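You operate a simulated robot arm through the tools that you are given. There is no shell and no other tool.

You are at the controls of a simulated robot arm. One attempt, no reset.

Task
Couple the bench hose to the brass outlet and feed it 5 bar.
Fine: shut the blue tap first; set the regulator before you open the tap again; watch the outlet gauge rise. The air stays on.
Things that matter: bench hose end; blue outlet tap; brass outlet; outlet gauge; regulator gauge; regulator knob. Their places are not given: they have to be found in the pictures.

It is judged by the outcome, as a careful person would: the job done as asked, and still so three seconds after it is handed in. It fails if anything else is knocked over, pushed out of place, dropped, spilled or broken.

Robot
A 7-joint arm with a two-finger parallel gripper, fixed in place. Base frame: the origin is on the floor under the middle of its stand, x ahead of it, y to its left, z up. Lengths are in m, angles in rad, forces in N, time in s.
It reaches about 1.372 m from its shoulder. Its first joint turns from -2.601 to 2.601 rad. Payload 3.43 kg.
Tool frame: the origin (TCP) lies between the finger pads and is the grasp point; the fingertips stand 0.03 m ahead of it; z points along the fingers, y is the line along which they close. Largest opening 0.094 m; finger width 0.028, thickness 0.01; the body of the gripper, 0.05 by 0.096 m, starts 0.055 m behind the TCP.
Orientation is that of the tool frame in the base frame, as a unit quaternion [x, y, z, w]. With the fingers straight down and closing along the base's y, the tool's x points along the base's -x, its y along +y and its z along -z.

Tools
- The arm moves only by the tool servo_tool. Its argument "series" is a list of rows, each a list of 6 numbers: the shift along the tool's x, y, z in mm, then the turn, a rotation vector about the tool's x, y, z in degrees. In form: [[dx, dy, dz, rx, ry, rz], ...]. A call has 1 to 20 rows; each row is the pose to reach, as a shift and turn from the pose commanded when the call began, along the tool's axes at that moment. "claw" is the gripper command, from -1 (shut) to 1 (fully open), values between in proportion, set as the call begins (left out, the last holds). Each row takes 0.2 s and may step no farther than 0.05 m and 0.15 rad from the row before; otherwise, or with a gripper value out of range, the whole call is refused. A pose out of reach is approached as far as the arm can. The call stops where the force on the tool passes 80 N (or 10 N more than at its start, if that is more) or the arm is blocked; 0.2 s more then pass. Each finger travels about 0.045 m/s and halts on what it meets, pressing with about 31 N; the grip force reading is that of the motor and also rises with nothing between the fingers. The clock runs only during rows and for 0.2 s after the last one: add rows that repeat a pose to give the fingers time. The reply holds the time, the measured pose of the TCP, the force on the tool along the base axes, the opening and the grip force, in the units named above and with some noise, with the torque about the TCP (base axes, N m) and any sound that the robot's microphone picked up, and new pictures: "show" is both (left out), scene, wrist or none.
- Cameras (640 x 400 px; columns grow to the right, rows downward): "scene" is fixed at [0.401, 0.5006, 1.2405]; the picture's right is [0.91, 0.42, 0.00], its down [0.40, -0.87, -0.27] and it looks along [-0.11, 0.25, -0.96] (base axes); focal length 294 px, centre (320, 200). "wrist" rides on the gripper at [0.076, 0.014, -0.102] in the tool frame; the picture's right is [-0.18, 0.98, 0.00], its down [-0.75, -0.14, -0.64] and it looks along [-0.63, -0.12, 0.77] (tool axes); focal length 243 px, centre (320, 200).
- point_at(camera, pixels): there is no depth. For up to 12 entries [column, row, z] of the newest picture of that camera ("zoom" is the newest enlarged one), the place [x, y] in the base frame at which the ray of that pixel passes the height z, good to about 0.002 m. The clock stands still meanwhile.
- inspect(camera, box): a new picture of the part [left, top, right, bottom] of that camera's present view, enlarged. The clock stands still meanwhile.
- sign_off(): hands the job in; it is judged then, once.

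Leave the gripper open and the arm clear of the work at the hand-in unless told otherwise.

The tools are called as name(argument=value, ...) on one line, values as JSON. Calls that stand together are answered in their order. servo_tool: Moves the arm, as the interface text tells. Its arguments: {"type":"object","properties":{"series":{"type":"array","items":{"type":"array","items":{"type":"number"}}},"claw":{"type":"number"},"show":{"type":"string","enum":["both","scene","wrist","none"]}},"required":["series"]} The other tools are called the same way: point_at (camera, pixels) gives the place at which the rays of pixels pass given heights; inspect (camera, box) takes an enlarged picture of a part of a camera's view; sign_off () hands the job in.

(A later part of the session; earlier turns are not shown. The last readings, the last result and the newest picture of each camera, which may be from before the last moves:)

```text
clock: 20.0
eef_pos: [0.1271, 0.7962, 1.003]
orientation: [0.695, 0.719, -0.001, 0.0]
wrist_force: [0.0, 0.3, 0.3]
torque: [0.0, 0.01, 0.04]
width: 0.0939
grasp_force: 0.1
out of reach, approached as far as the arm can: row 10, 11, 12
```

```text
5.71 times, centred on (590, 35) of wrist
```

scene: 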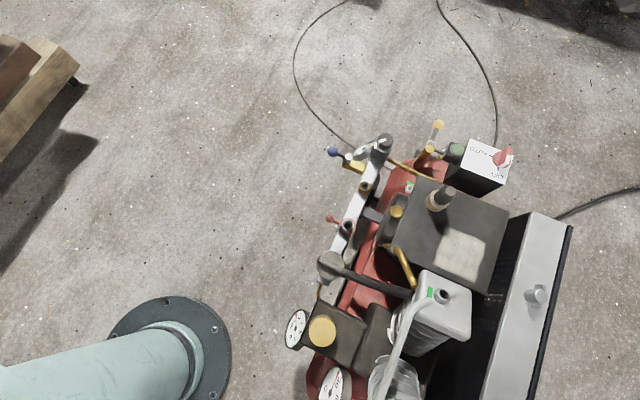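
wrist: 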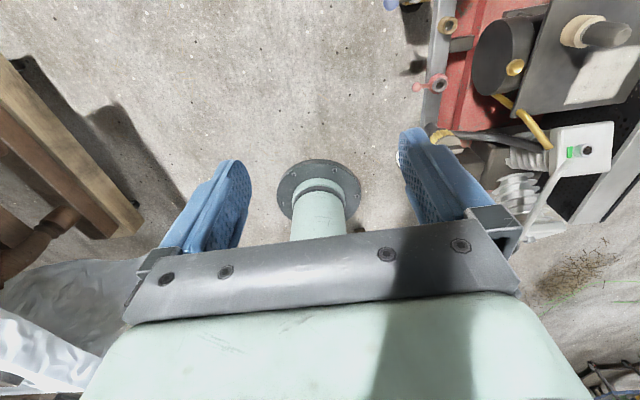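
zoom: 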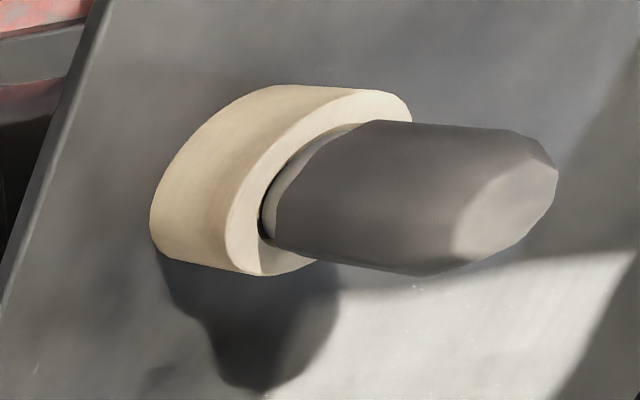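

This looks like a dark coupling body standing in a beige holder cup on the plate, and it's the best candidate for the hose end so far. I'll triangulate its top and its cup from both cameras.

point_at(camera="scene", pixels=[[450.9, 190.7, 0.5], [450.9, 190.7, 0.55], [450.9, 190.7, 0.6], [450.9, 190.7, 0.65], [437.2, 204.4, 0.45], [437.2, 204.4, 0.5], [437.2, 204.4, 0.55], [437.2, 204.4, 0.6]])

point_at(camera="wrist", pixels=[[623.3, 35.9, 0.5], [623.3, 35.9, 0.55], [623.3, 35.9, 0.6], [623.3, 35.9, 0.65], [576, 33, 0.45], [576, 33, 0.5], [576, 33, 0.55], [576, 33, 0.6]])

```text
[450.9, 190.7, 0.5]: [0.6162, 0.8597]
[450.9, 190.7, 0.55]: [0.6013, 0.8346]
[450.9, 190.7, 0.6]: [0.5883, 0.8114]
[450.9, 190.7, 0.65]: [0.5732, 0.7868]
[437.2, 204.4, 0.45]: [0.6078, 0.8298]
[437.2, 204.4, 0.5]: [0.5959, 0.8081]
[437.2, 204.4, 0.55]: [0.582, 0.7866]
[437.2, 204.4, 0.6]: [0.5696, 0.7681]
```

```text
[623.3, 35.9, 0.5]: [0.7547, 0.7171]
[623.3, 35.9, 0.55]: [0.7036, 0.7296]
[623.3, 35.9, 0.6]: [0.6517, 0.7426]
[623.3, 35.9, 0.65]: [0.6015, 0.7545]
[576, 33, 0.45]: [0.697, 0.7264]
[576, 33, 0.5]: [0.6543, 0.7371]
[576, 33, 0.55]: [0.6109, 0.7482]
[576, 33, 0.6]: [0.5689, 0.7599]
```

The two cameras agree: the part stands upright at about (0.565, 0.766), its cup is near z 0.60 and its top near z 0.69. I'll turn the hand back to its first yaw and go to about (0.45, 0.77, 0.9) for a closer look. That is still 0.18 m above it.

servo_tool(series=[[-2, 29, 0, 0, 0, -7.5], [-5, 58, 0, 0, 0, -15], [-7, 87, 0, 0, 0, -22.5], [-10, 117, 0, 0, 0, -30], [-12, 146, 0, 0, 0, -37.5], [-15, 175, 10, 0, 0, -45], [-17, 204, 25, 0, 0, -52.5], [-20, 233, 40, 0, 0, -60], [-22, 262, 55, 0, 0, -67.5], [-25, 292, 70, 0, 0, -75], [-28, 321, 85, 0, 0, -82.5], [-30, 350, 100, 0, 0, -90], [-30, 350, 100, 0, 0, -90]], show="wrist")

```text
clock: 22.8
eef_pos: [0.4749, 0.769, 0.9019]
orientation: [-0.001, 1.0, 0.0, 0.0]
wrist_force: [-0.1, 0.4, 0.6]
torque: [0.01, 0.03, -0.02]
width: 0.0941
grasp_force: 0.0
```

wrist: 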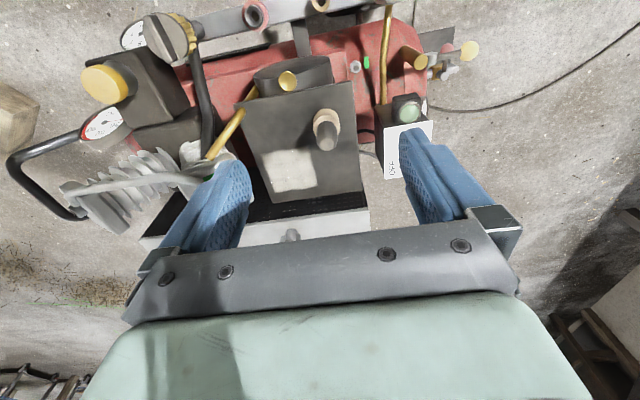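

inspect(camera="wrist", box=[290, 95, 366, 160])

inspect(camera="wrist", box=[230, 0, 410, 110])

inspect(camera="scene", box=[400, 160, 500, 230])

```text
6.15 times, centred on (328, 128) of wrist
```

zoom: 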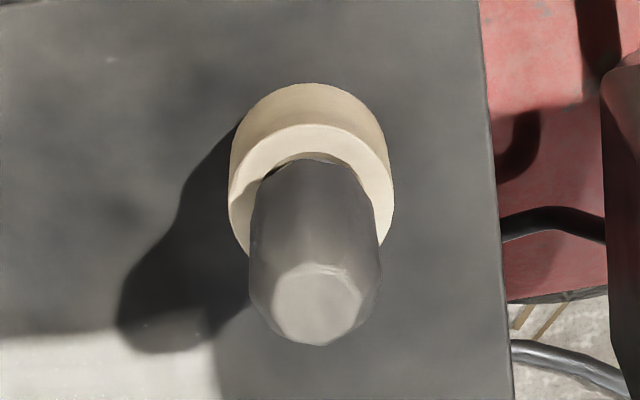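

```text
3.56 times, centred on (320, 55) of wrist
```

zoom: 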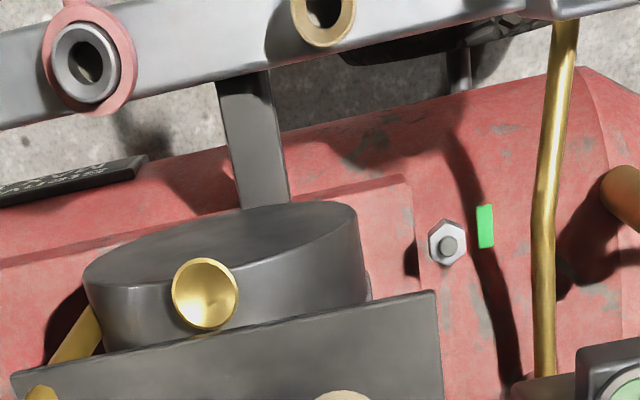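

```text
5.71 times, centred on (450, 195) of scene
```

zoom: 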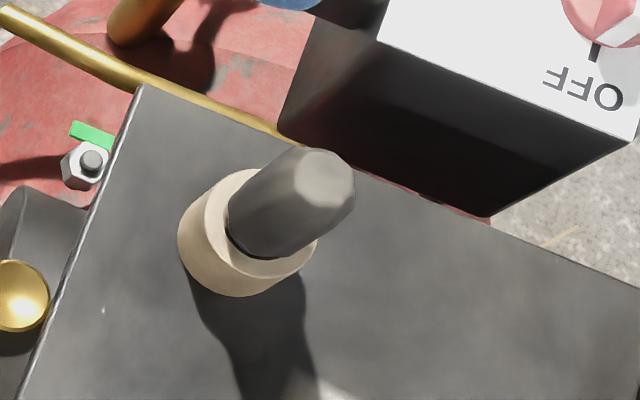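

The object is an eight-sided dark body with a tapered top, sitting in a beige cup. I want a side view to confirm that it is a loose coupling. I'll back out to (0.2, 0.75, 0.82) and tilt 40° again.

servo_tool(series=[[40, -3, 5, 0, 0, 0], [80, -6, 10, 0, -5, 0], [120, -9, 20, 0, -10, 0], [160, -12, 35, 0, -16, 0], [200, -15, 50, 0, -24, 0], [240, -18, 65, 0, -32, 0], [275, -19, 82, 0, -40, 0], [275, -19, 82, 0, -40, 0]], show="wrist")

```text
clock: 24.6
eef_pos: [0.2033, 0.7495, 0.8208]
orientation: [0.001, 0.939, 0.0, 0.343]
wrist_force: [-0.2, 0.2, 0.5]
torque: [0.02, 0.0, 0.0]
width: 0.094
grasp_force: 0.0
```

wrist: 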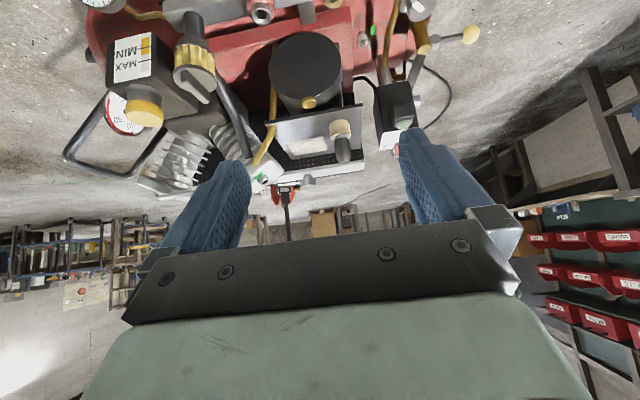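

inspect(camera="wrist", box=[310, 105, 374, 170])

inspect(camera="wrist", box=[240, 20, 440, 200])

```text
6.15 times, centred on (342, 138) of wrist
```

zoom: 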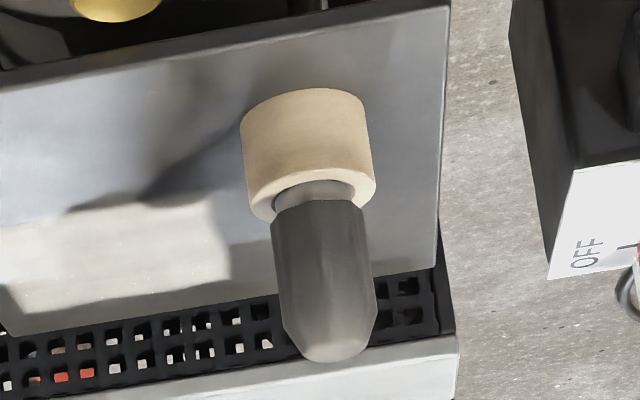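

```text
2.22 times, centred on (340, 110) of wrist
```

zoom: 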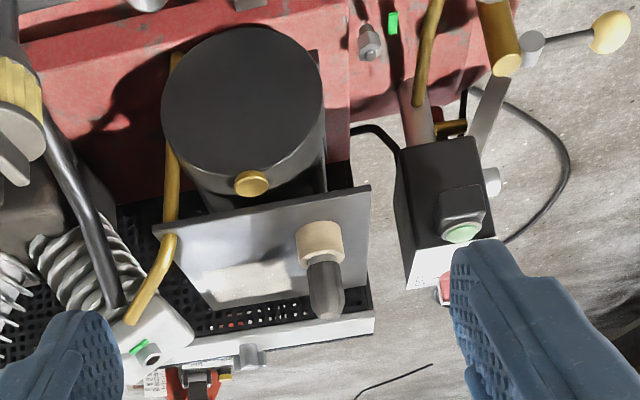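

The side view confirms a dark tapered grip with a silver nose, parked in the beige cup, so this is the hose end. Now I need the details of the blue tap, outlet and regulator. I'll enlarge what is visible from here and then move nearer to the rail.

inspect(camera="scene", box=[320, 135, 376, 175])

inspect(camera="scene", box=[360, 125, 416, 165])

inspect(camera="scene", box=[340, 165, 396, 205])

inspect(camera="scene", box=[320, 205, 376, 245])

```text
10.00 times, centred on (348, 155) of scene
```

zoom: 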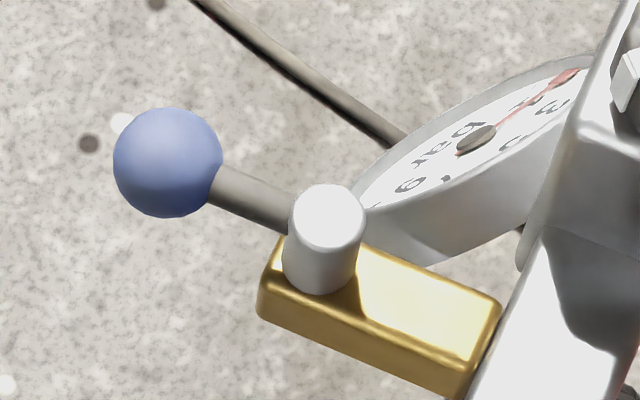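

```text
10.00 times, centred on (388, 145) of scene
```

zoom: 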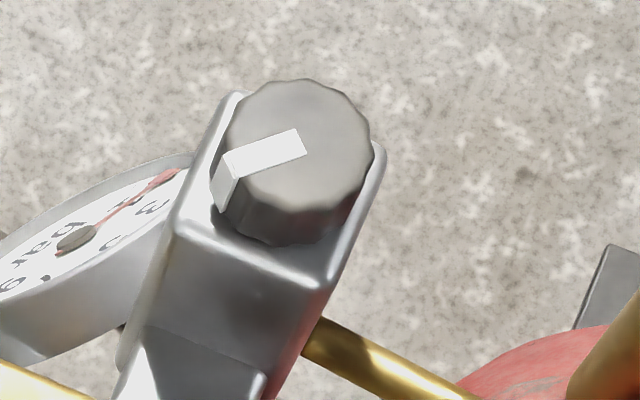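

```text
10.00 times, centred on (368, 185) of scene
```

zoom: 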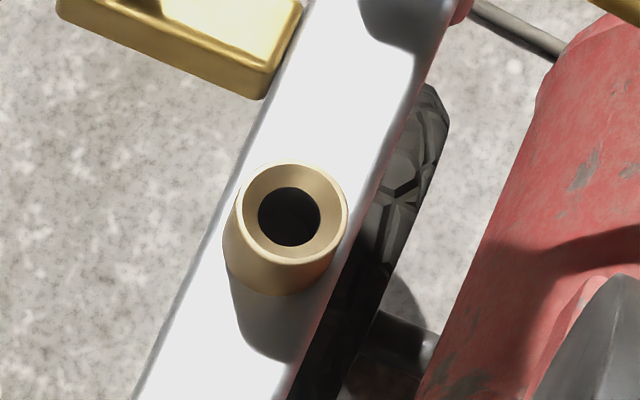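

```text
10.00 times, centred on (348, 225) of scene
```

zoom: 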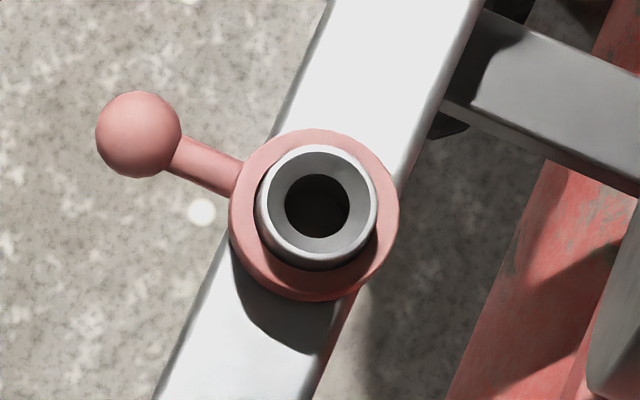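

The brass outlet is an upright socket with a conical mouth, centred at about (365,187) in the scene picture. The blue lever now lies along its brass body, which means open. To shut it I must swing it away from the gauge, toward -y. I'll straighten the hand and hover nearer the rail at (0.25, 0.82, 0.75) to measure exactly.

servo_tool(series=[[1, 12, 14, 0, 7, 0], [3, 24, 28, 0, 14, 0], [4, 36, 42, 0, 21, 0], [6, 48, 56, 0, 28, 0], [8, 60, 70, 0, 35, 0], [9, 70, 84, 0, 40, 0], [9, 70, 84, 0, 40, 0]])

```text
clock: 26.2
eef_pos: [0.2478, 0.8194, 0.7495]
orientation: [-0.001, 1.0, 0.0, -0.001]
wrist_force: [-0.1, 0.0, -0.5]
torque: [0.0, -0.03, 0.0]
width: 0.0939
grasp_force: 0.2
```

scene: 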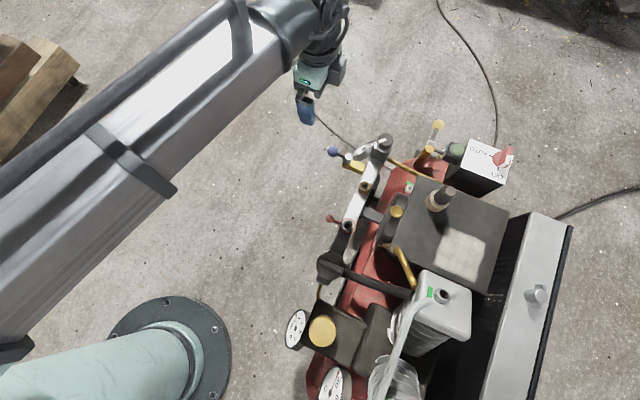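
wrist: 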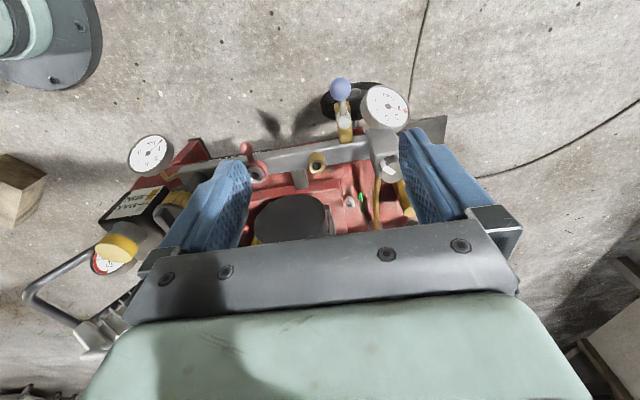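

Blue ball at (340,90), hub at (344,122), outlet at (317,162), knob at (388,162). I'll enlarge the wrist view to read these exactly.

inspect(camera="wrist", box=[296, 65, 424, 185])

inspect(camera="wrist", box=[352, 75, 416, 115])

inspect(camera="wrist", box=[120, 130, 184, 180])

```text
3.33 times, centred on (360, 125) of wrist
```

zoom: 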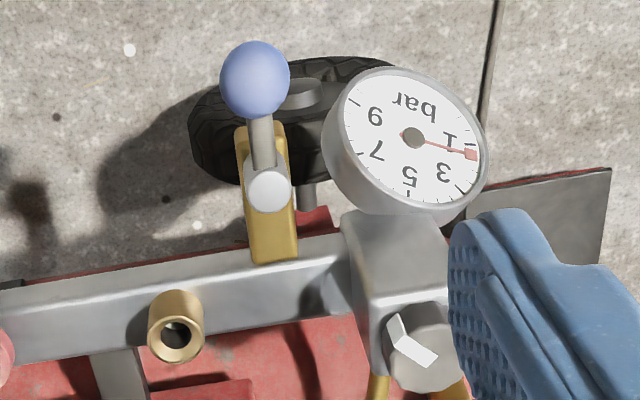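

```text
10.00 times, centred on (384, 95) of wrist
```

zoom: 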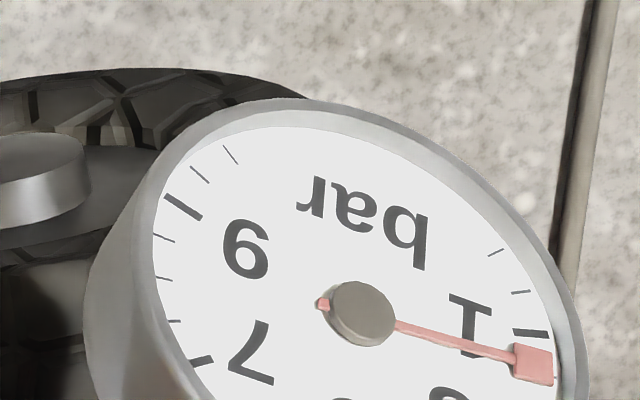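

```text
8.00 times, centred on (152, 155) of wrist
```

zoom: 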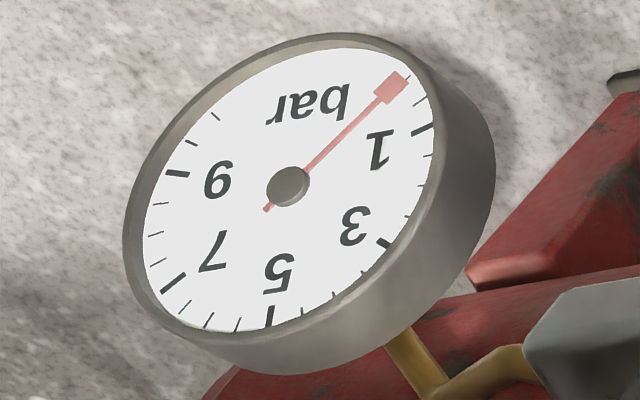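

Regulator gauge: the needle is at about 1.5 bar. Outlet gauge: the needle is at 0. Now I'll triangulate the ball, hub, outlet mouth and gauge centre using both cameras.

point_at(camera="wrist", pixels=[[340.5, 89, 0.45], [340.5, 89, 0.5], [344.4, 121.7, 0.45], [344.4, 121.7, 0.5], [316.8, 166, 0.45], [316.8, 166, 0.5], [387.6, 106.4, 0.4], [387.6, 106.4, 0.5], [387.5, 170, 0.45], [387.5, 170, 0.55]])

point_at(camera="scene", pixels=[[332.7, 151.2, 0.45], [332.7, 151.2, 0.5], [348.7, 156.7, 0.45], [348.7, 156.7, 0.5], [365.1, 186.5, 0.45], [365.1, 186.5, 0.5], [363.5, 148.8, 0.4], [363.5, 148.8, 0.5], [386.5, 140, 0.45], [386.5, 140, 0.55]])

```text
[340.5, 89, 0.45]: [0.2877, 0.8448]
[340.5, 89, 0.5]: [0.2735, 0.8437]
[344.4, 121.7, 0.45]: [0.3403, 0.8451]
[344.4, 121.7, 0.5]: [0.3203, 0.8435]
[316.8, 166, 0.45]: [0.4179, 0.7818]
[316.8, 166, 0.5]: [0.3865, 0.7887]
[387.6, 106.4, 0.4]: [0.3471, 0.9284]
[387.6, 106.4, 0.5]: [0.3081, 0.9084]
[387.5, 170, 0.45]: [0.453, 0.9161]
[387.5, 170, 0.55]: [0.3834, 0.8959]
```

```text
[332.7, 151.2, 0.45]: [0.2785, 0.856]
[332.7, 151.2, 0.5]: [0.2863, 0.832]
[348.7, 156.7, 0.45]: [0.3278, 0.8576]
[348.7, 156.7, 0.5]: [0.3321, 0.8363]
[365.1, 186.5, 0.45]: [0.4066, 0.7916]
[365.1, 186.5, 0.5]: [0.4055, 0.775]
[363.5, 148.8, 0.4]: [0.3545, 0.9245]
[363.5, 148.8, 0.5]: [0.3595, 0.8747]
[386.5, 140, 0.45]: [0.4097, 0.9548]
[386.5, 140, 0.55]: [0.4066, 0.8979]
```

Measured positions in metres:
- **Blue ball:** (0.282, 0.845, 0.472)
- **Tap hub:** (0.330, 0.844), so the lever is 48 mm long and points toward -x
- **Brass mouth:** (0.406, 0.785, 0.470)
- **Gauge centre:** (0.354, 0.931, 0.385), below the lever level

First I'll shut the tap. I'll part-close the fingers to about 0.06 and come above the ball to z 0.60.

servo_tool(series=[[-10, 7, 38, 0, 0, 0], [-20, 14, 76, 0, 0, 0], [-30, 21, 114, 0, 0, 0], [-34, 25, 150, 0, 0, 0], [-34, 25, 150, 0, 0, 0]], claw=0.3)

```text
clock: 27.4
eef_pos: [0.2825, 0.8441, 0.6013]
orientation: [0.0, 1.0, 0.0, 0.0]
wrist_force: [0.0, 0.2, -0.4]
torque: [0.01, 0.01, 0.01]
width: 0.0611
grasp_force: 0.1
```

scene: 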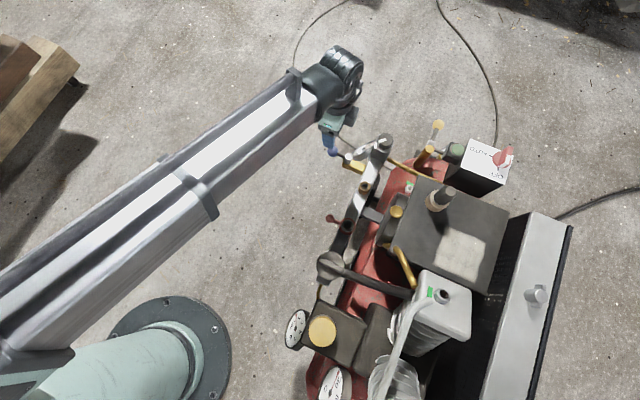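
wrist: 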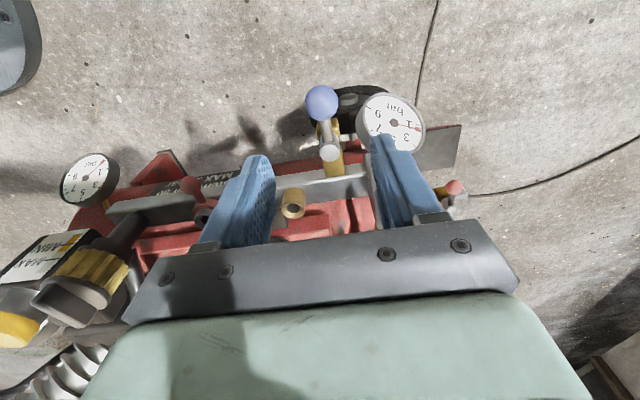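

I'll check the ball and hub positions again from this nearer view, and get zooms of the tap and outlet.

inspect(camera="wrist", box=[270, 75, 398, 225])

point_at(camera="wrist", pixels=[[321, 103, 0.472], [321, 103, 0.46], [331, 152, 0.479], [331, 152, 0.465]])

```text
2.67 times, centred on (334, 150) of wrist
```

zoom: 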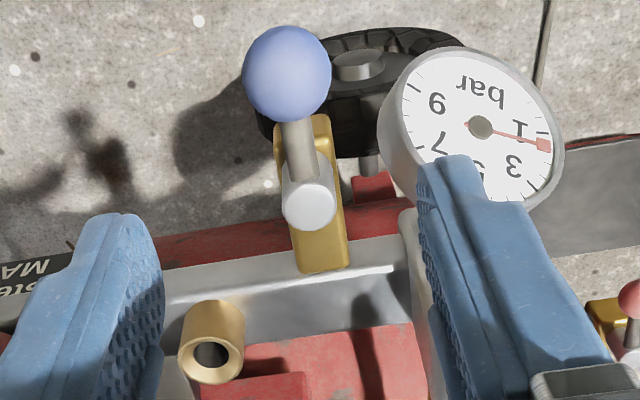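

```text
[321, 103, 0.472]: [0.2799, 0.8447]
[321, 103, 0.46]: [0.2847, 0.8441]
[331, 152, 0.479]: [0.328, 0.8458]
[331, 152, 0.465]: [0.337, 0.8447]
```

The ball position is confirmed at about (0.281, 0.845, 0.47). I'll go straight down to z 0.480 with the fingers either side of the ball.

servo_tool(series=[[1, 0, 40, 0, 0, 0], [1, 0, 80, 0, 0, 0], [1, 0, 105, 0, 0, 0], [1, 0, 121, 0, 0, 0], [1, 0, 121, 0, 0, 0]])

```text
clock: 28.6
eef_pos: [0.2823, 0.8412, 0.4781]
orientation: [-0.001, 1.0, 0.0, 0.0]
wrist_force: [-0.6, 0.7, 0.3]
torque: [-0.02, 0.03, 0.0]
width: 0.0614
grasp_force: 0.2
```

scene: 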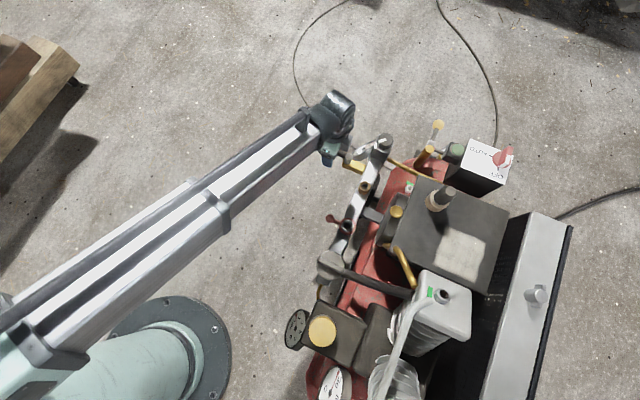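
wrist: 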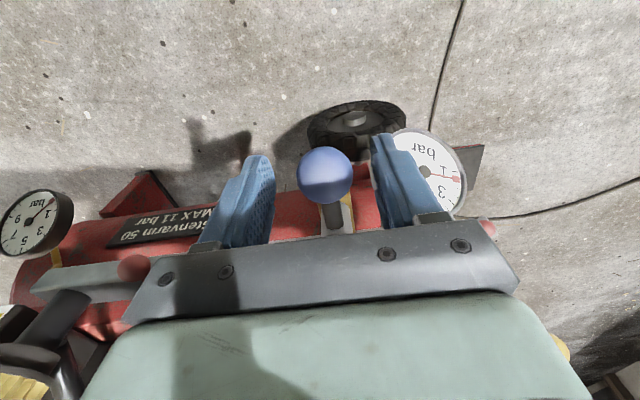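

The ball is between the fingers. I'll close to grip it, without turning yet.

servo_tool(series=[[0, 1, 0, 0, 0, 0], [0, 1, 0, 0, 0, 0], [0, 1, 0, 0, 0, 0], [0, 1, 0, 0, 0, 0]], claw=-1, show="wrist")

```text
clock: 29.6
eef_pos: [0.2819, 0.8443, 0.479]
orientation: [0.0, 1.0, 0.0, 0.001]
wrist_force: [-1.1, 1.2, -1.0]
torque: [-0.04, 0.08, 0.03]
width: 0.0313
grasp_force: 44.4
```

wrist: 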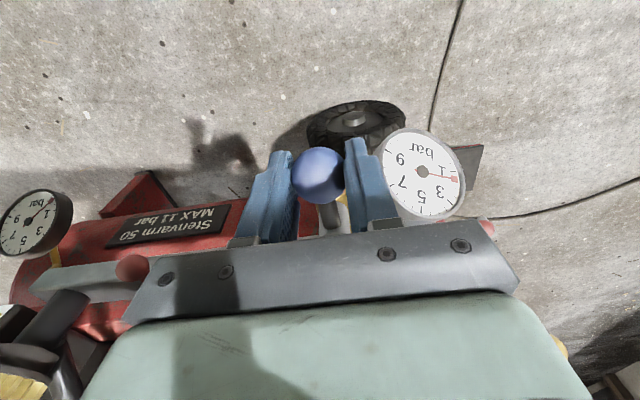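

The ball is gripped at 31 mm. Now I'll turn the lever gently toward -y about the hub, first 16°, watching the force.

servo_tool(series=[[-0.1, -3.3, 0, 0, 0, -4], [-0.5, -6.7, 0, 0, 0, -8], [-1.0, -10.0, 0, 0, 0, -12], [-1.9, -13.2, 0, 0, 0, -16]], show="wrist")

```text
clock: 30.6
eef_pos: [0.2841, 0.8315, 0.4797]
orientation: [-0.139, 0.99, 0.001, 0.001]
wrist_force: [5.0, -6.8, 19.9]
torque: [-0.37, 0.49, -0.39]
width: 0.0313
grasp_force: 45.1
```

wrist: 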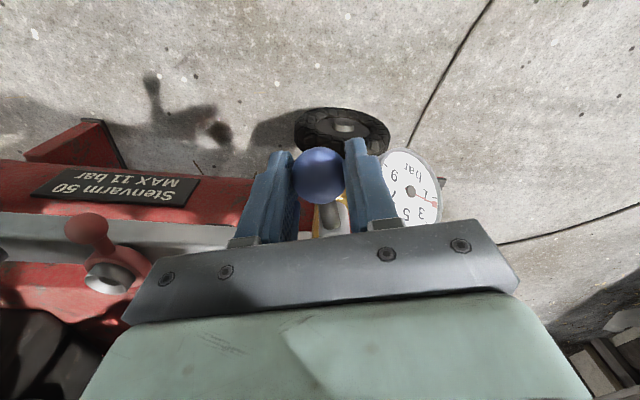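

The lever moves, but there is 20 N of upward force. The ball may not move exactly in a level plane. I'll look closely before going on.

inspect(camera="wrist", box=[260, 120, 420, 240])

inspect(camera="scene", box=[310, 90, 410, 210])

```text
3.33 times, centred on (340, 180) of wrist
```

zoom: 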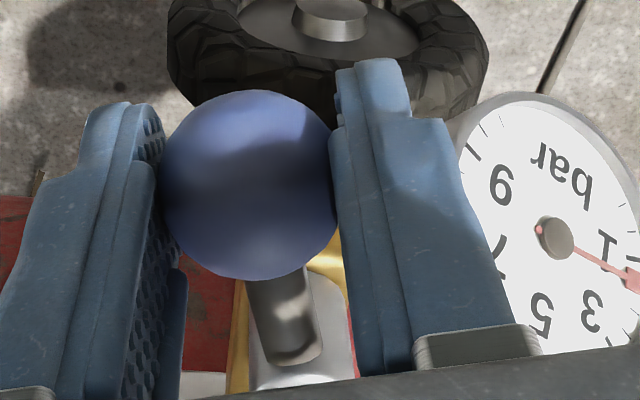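

```text
3.33 times, centred on (360, 150) of scene
```

zoom: 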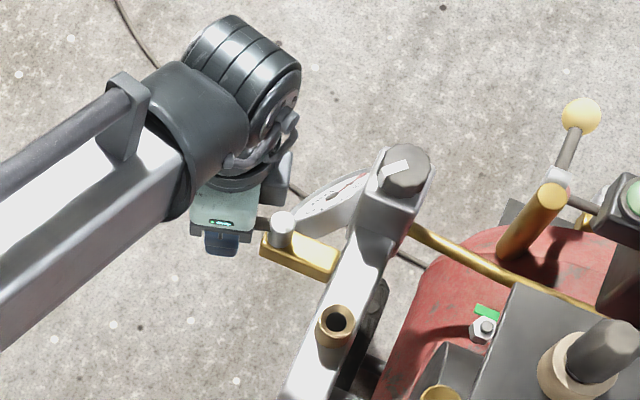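

The lever has clearly turned relative to its body, so the direction is right. I'll ease 2 mm up and hold, to see whether the vertical force drops.

servo_tool(series=[[0, 0, -1, 0, 0, 0], [0, 0, -2, 0, 0, 0], [0, 0, -2, 0, 0, 0]], show="none")

```text
clock: 31.4
eef_pos: [0.283, 0.8308, 0.4794]
orientation: [-0.14, 0.99, 0.0, 0.0]
wrist_force: [3.7, -11.1, -2.2]
torque: [0.0, -0.62, -0.55]
width: 0.0314
grasp_force: 44.7
```

The vertical force vanished with 2 mm. The rest is just small mismatch between my arc and the true one. I'll loosen the fingers slightly to about 37 mm, so they cage the ball instead of clamping it. Then I'll carry the lever on by 37°.

servo_tool(series=[[0, 0, 0, 0, 0, 0], [-0.4, -6.2, 0, 0, 0, -7.4], [-1.6, -12.3, 0, 0, 0, -14.8], [-3.6, -18.1, 0, 0, 0, -22.2], [-6.3, -23.7, 0, 0, 0, -29.6], [-9.7, -28.9, 0, 0, 0, -37], [-9.7, -28.9, 0, 0, 0, -37]], claw=-0.21)

```text
clock: 33.0
eef_pos: [0.3012, 0.8063, 0.481]
orientation: [-0.447, 0.895, 0.001, 0.0]
wrist_force: [-1.0, -0.7, 0.5]
torque: [0.01, 0.02, 0.01]
width: 0.0378
grasp_force: 0.0
```

scene: 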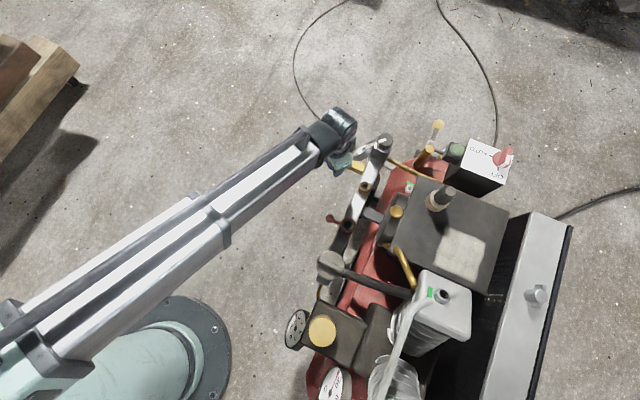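
wrist: 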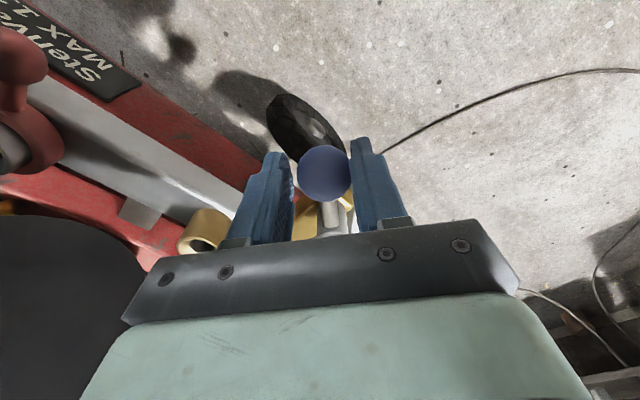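

The lever follows with almost no force. I'll continue through the remaining 37°.

servo_tool(series=[[-0.4, -6.2, 0, 0, 0, -7.4], [-1.6, -12.3, 0, 0, 0, -14.8], [-3.6, -18.1, 0, 0, 0, -22.2], [-6.3, -23.7, 0, 0, 0, -29.6], [-9.7, -28.9, 0, 0, 0, -37], [-9.7, -28.9, 0, 0, 0, -37]])

```text
clock: 34.4
eef_pos: [0.3295, 0.7976, 0.4794]
orientation: [0.708, -0.706, 0.0, -0.001]
wrist_force: [-0.5, -0.6, -1.3]
torque: [-0.02, 0.0, 0.05]
width: 0.0376
grasp_force: 0.4
```

scene: 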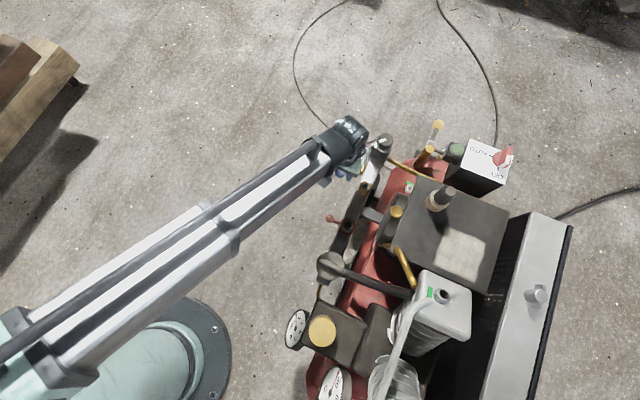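
wrist: 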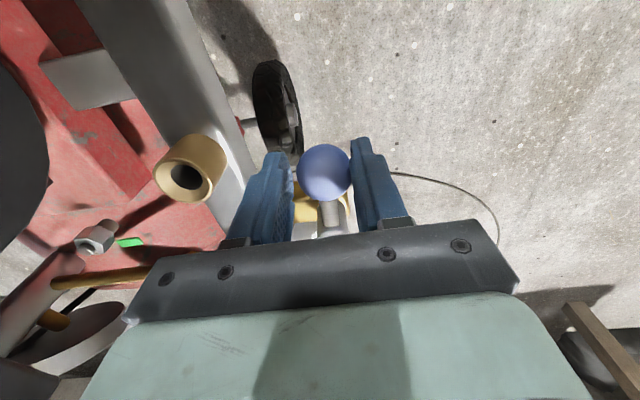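

The hand has turned 90° with no resistance. The ball may lag a few degrees inside the cage, so I'll nudge 5° further to reach the stop and watch the force.

servo_tool(series=[[-0.1, -2.0, 0, 0, 0, -2.5], [-0.2, -4.2, 0, 0, 0, -5], [-0.2, -4.2, 0, 0, 0, -5]], show="wrist")

inspect(camera="wrist", box=[260, 120, 420, 240])

```text
clock: 35.2
eef_pos: [0.3324, 0.7977, 0.4813]
orientation: [0.737, -0.676, 0.0, 0.0]
wrist_force: [-4.6, 0.7, -0.7]
torque: [0.03, 0.04, -0.05]
width: 0.0395
grasp_force: 2.4
```

wrist: 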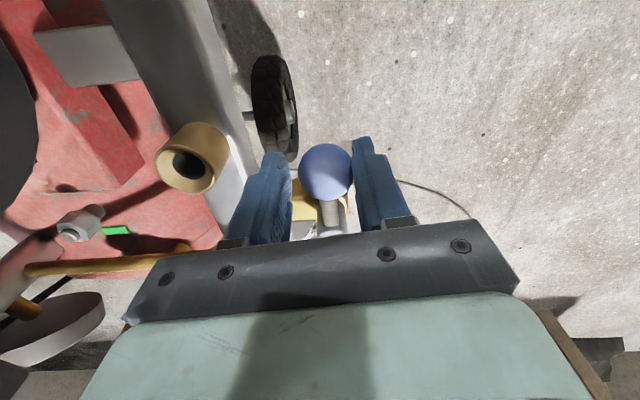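

```text
3.33 times, centred on (340, 180) of wrist
```

zoom: 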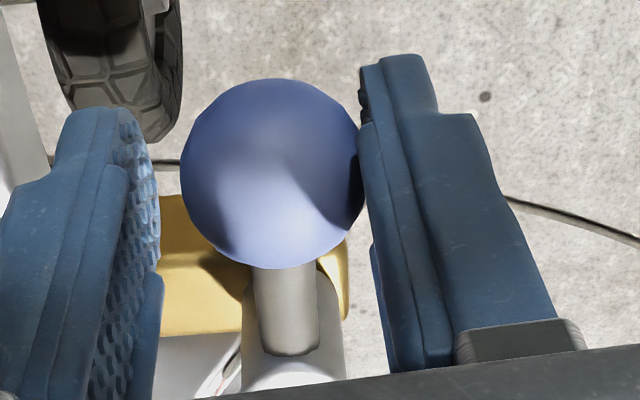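

A 4.6 N reaction and slightly pushed fingers show the lever has reached its stop. I'll open a little and lift straight up.

servo_tool(series=[[0, 3, 0, 0, 0, 2.5], [0, 3, 0, 0, 0, 2.5], [0, 3, -40, 0, 0, 2.5], [0, 3, -85, 0, 0, 2.5], [0, 3, -130, 0, 0, 2.5], [0, 3, -170, 0, 0, 2.5], [0, 3, -170, 0, 0, 2.5]], claw=0.1)

```text
clock: 36.8
eef_pos: [0.3292, 0.7993, 0.6509]
orientation: [0.723, -0.691, 0.0, 0.0]
wrist_force: [-0.5, -0.2, 1.4]
torque: [-0.02, 0.02, 0.04]
width: 0.0518
grasp_force: 0.2
```

scene: 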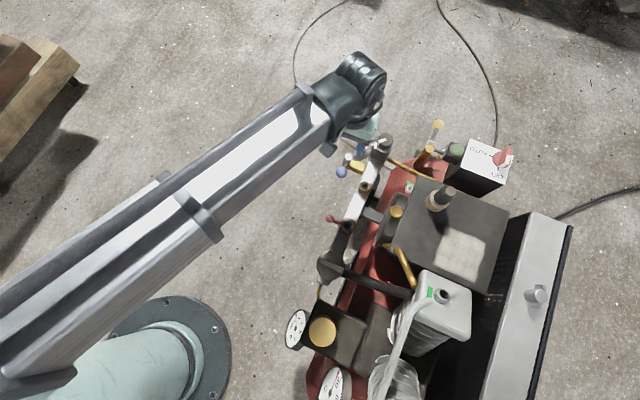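
wrist: 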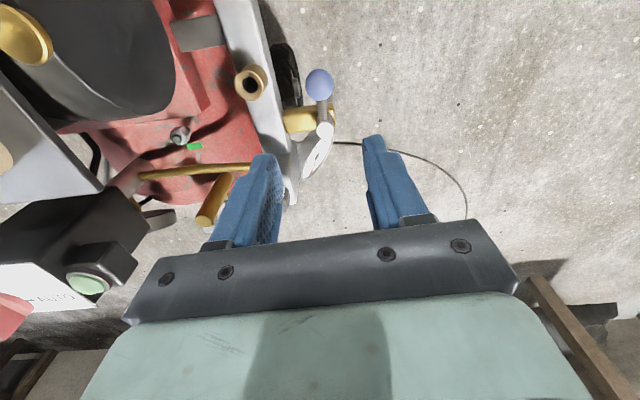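

In the scene picture the blue ball is now at about (341,171), so the lever lies along the rail and the tap is shut. Next I'll rise to z 0.9, turn the hand back to neutral yaw, and go to (0.475, 0.77) to measure the hose end accurately.

servo_tool(series=[[0, 0, -40, 0, 0, 7.7], [0, 0, -80, 0, 0, 15.4], [0, 0, -120, 0, 0, 23.1], [4, -15, -155, 0, 0, 30.8], [8, -32, -190, 0, 0, 38.5], [12, -50, -225, 0, 0, 46.2], [16, -68, -250, 0, 0, 53.9], [20, -84, -250, 0, 0, 61.6], [24, -100, -250, 0, 0, 69.3], [28, -116, -250, 0, 0, 77], [32, -132, -250, 0, 0, 84.7], [36, -145, -250, 0, 0, 92.5], [36, -145, -250, 0, 0, 92.5]], claw=1)

inspect(camera="wrist", box=[290, 95, 366, 160])

inspect(camera="scene", box=[415, 175, 471, 217])

inspect(camera="scene", box=[320, 135, 400, 205])

```text
clock: 39.6
eef_pos: [0.4776, 0.7678, 0.9013]
orientation: [0.001, 1.0, 0.0, 0.0]
wrist_force: [-0.4, 0.4, -0.7]
torque: [0.02, 0.01, 0.0]
width: 0.0942
grasp_force: 0.0
```

scene: 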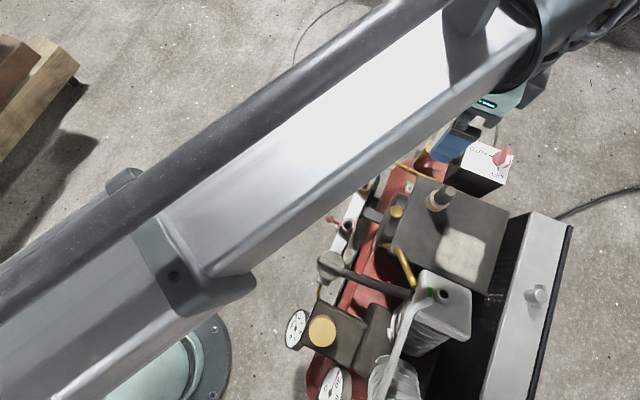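
wrist: 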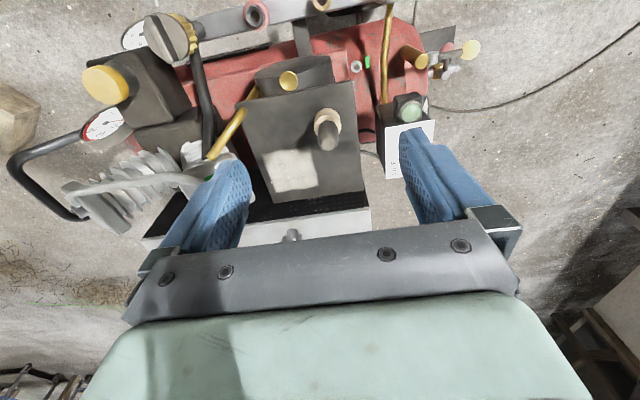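

```text
6.15 times, centred on (328, 128) of wrist
```

zoom: 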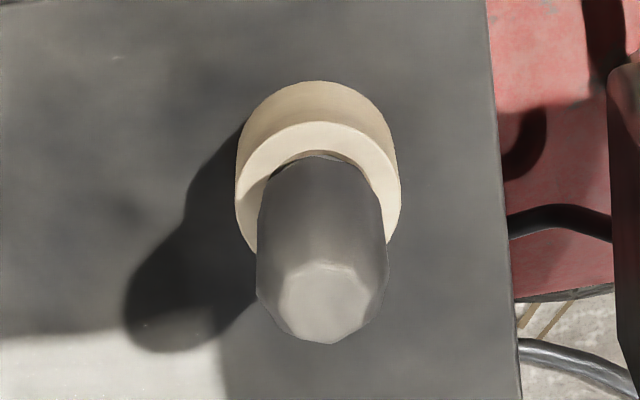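

```text
9.52 times, centred on (443, 196) of scene
```

zoom: 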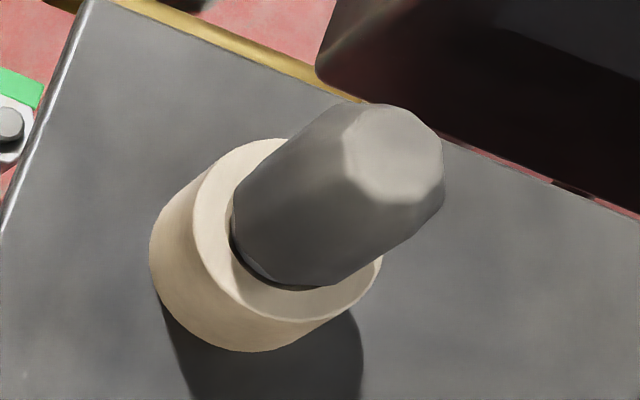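

```text
5.71 times, centred on (360, 170) of scene
```

zoom: 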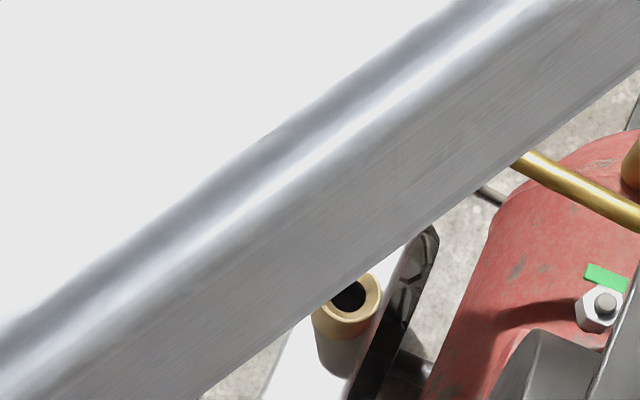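

Measured pixels: top facet at wrist (328.5,144.8) / scene (450.9,191.3), and cup rim centre at wrist (327.7,127.2) / scene (439.6,199.2). I'll triangulate these.

point_at(camera="wrist", pixels=[[328.5, 144.8, 0.6], [328.5, 144.8, 0.65], [328.5, 144.8, 0.7], [327.7, 127.2, 0.55], [327.7, 127.2, 0.6], [327.7, 127.2, 0.65]])

point_at(camera="scene", pixels=[[450.9, 191.3, 0.6], [450.9, 191.3, 0.65], [450.9, 191.3, 0.7], [439.6, 199.2, 0.55], [439.6, 199.2, 0.6], [439.6, 199.2, 0.65]])

```text
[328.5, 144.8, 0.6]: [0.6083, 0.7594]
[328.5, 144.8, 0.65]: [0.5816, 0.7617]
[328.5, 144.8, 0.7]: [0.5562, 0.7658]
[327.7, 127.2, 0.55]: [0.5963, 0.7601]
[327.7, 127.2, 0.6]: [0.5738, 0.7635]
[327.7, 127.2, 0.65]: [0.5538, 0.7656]
```

```text
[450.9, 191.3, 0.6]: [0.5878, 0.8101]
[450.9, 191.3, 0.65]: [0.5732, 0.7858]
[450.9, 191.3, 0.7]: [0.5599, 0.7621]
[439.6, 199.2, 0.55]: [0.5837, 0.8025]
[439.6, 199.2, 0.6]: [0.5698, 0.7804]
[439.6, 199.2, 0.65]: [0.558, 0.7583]
```

The hose end stands upright at (0.5605, 0.765): cup rim at z 0.635, top at z 0.693, diameter about 32 mm. I'll open to 0.07 and come above it at z 0.80.

servo_tool(series=[[-28, -1, 33, 0, 0, 0], [-56, -2, 66, 0, 0, 0], [-83, -3, 100, 0, 0, 0], [-83, -3, 100, 0, 0, 0]], claw=0.5)

```text
clock: 40.6
eef_pos: [0.5596, 0.7653, 0.803]
orientation: [0.0, 1.0, 0.0, 0.001]
wrist_force: [-0.2, -0.8, -0.4]
torque: [0.03, 0.01, 0.02]
width: 0.0704
grasp_force: 0.2
```

scene: 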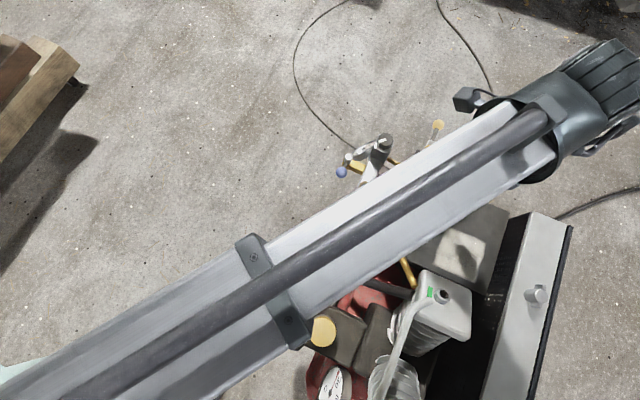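
wrist: 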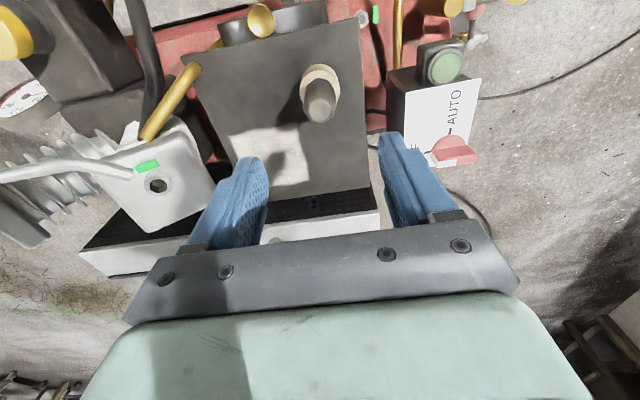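

I'll double-check the top of the hose end from this view before descending.

inspect(camera="wrist", box=[280, 50, 360, 130])

point_at(camera="wrist", pixels=[[320, 106, 0.693], [320, 86, 0.635], [458, 90, 0.6], [405, 95, 0.6], [440, 45, 0.6]])

```text
5.00 times, centred on (320, 90) of wrist
```

zoom: 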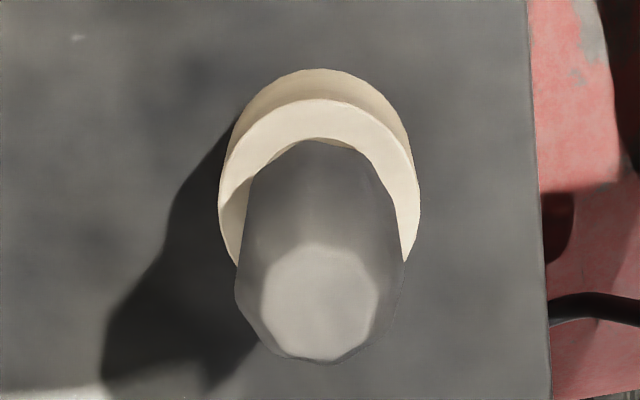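

```text
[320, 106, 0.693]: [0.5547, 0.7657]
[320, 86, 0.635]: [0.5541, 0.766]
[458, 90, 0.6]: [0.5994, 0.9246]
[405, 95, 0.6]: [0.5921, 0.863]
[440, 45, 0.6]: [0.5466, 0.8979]
```

It agrees with (0.5605, 0.766). I'm going straight down to about z 0.676, so the fingertips end just above the cup rim.

servo_tool(series=[[-1, 0, 40, 0, 0, 0], [-1, 0, 80, 0, 0, 0], [-1, 0, 110, 0, 0, 0], [-1, 0, 126, 0, 0, 0], [-1, 0, 126, 0, 0, 0]])

```text
clock: 41.8
eef_pos: [0.5615, 0.7637, 0.6748]
orientation: [0.0, 1.0, -0.001, 0.0]
wrist_force: [0.4, 0.4, 0.5]
torque: [-0.01, -0.04, -0.02]
width: 0.0707
grasp_force: 0.1
```

scene: 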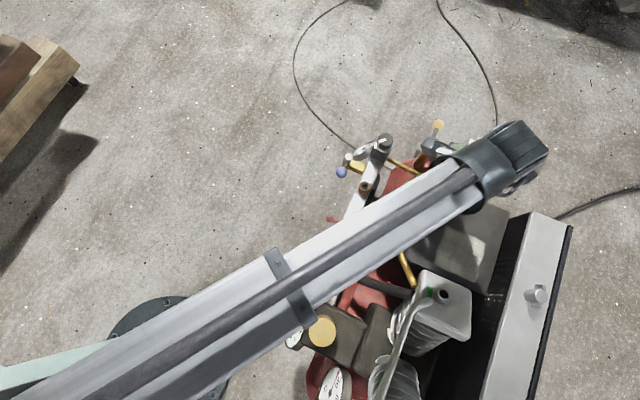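
wrist: 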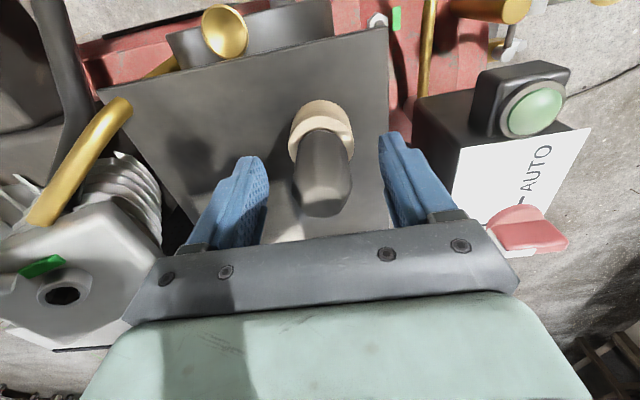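

The hose end is centred between the fingers. I'm closing to grip it.

servo_tool(series=[[0, 0, 0, 0, 0, 0], [0, 0, 0, 0, 0, 0], [0, 0, 0, 0, 0, 0], [0, 0, 0, 0, 0, 0], [0, 0, 0, 0, 0, 0]], claw=-1, show="wrist")

```text
clock: 43.0
eef_pos: [0.5638, 0.7638, 0.6756]
orientation: [0.0, 1.0, 0.0, 0.0]
wrist_force: [-0.7, -0.4, 0.3]
torque: [0.03, -0.01, -0.01]
width: 0.0291
grasp_force: 31.2
```

wrist: 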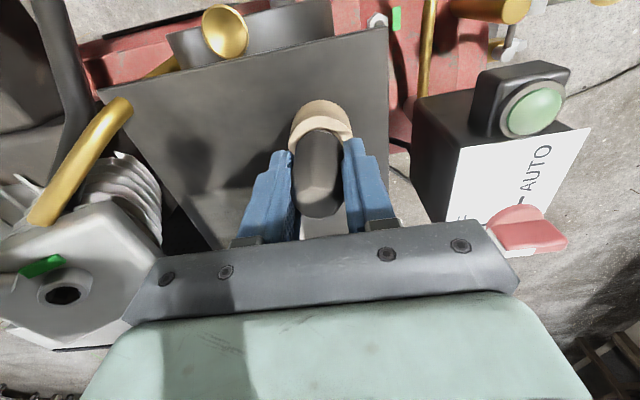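

Gripped at 29 mm with 31 N. I'll lift slowly by 20 mm and check the force.

servo_tool(series=[[0, 0, -5, 0, 0, 0], [0, 0, -10, 0, 0, 0], [0, 0, -15, 0, 0, 0], [0, 0, -20, 0, 0, 0]], show="wrist")

inspect(camera="wrist", box=[250, 80, 410, 240])

```text
clock: 44.0
eef_pos: [0.5618, 0.7658, 0.6938]
orientation: [0.001, 1.0, -0.001, 0.0]
wrist_force: [-1.5, -0.4, -0.7]
torque: [0.01, 0.0, 0.01]
width: 0.0289
grasp_force: 30.4
```

wrist: 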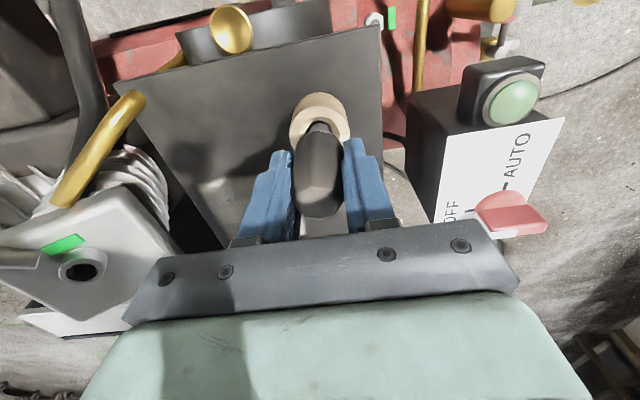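

```text
2.50 times, centred on (330, 160) of wrist
```

zoom: 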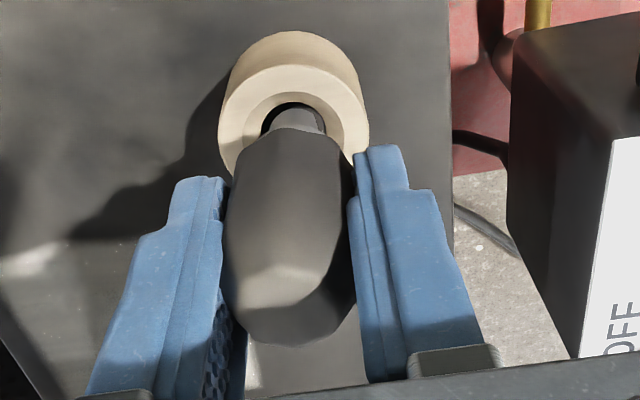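

It lifts freely, and a narrower dark nose is coming out of the cup. I'll lift another 110 mm.

servo_tool(series=[[0, 0, -15, 0, 0, 0], [0, 0, -40, 0, 0, 0], [0, 0, -75, 0, 0, 0], [0, 0, -110, 0, 0, 0], [0, 0, -110, 0, 0, 0]])

inspect(camera="wrist", box=[250, 60, 410, 240])

```text
clock: 45.2
eef_pos: [0.5637, 0.7645, 0.8051]
orientation: [-0.001, 1.0, 0.0, 0.001]
wrist_force: [0.0, -0.1, -1.2]
torque: [-0.01, 0.01, -0.01]
width: 0.029
grasp_force: 30.9
```

scene: 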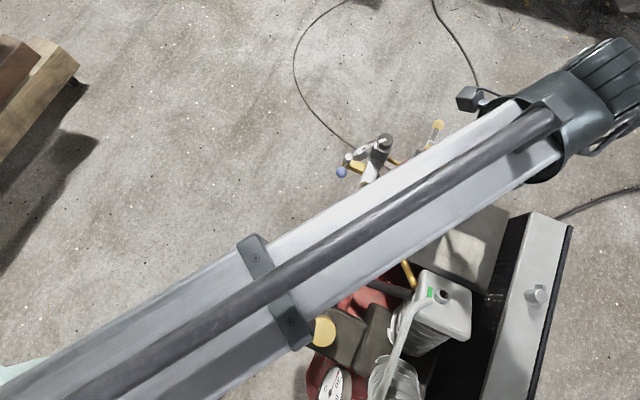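
wrist: 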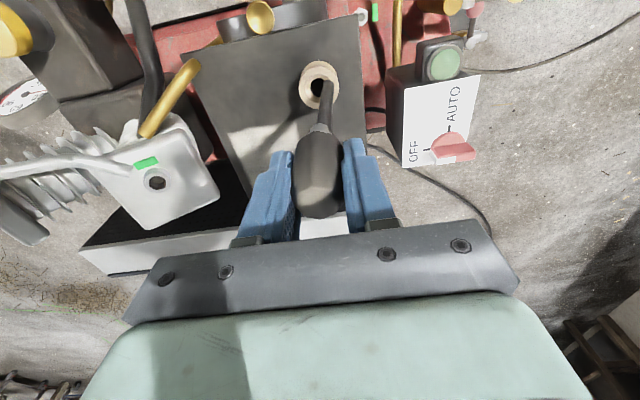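

```text
2.22 times, centred on (330, 150) of wrist
```

zoom: 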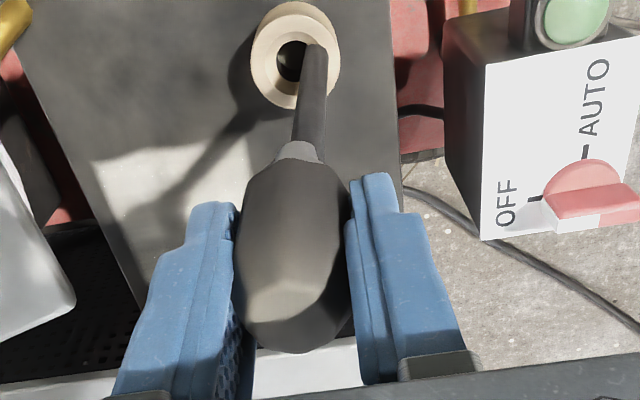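

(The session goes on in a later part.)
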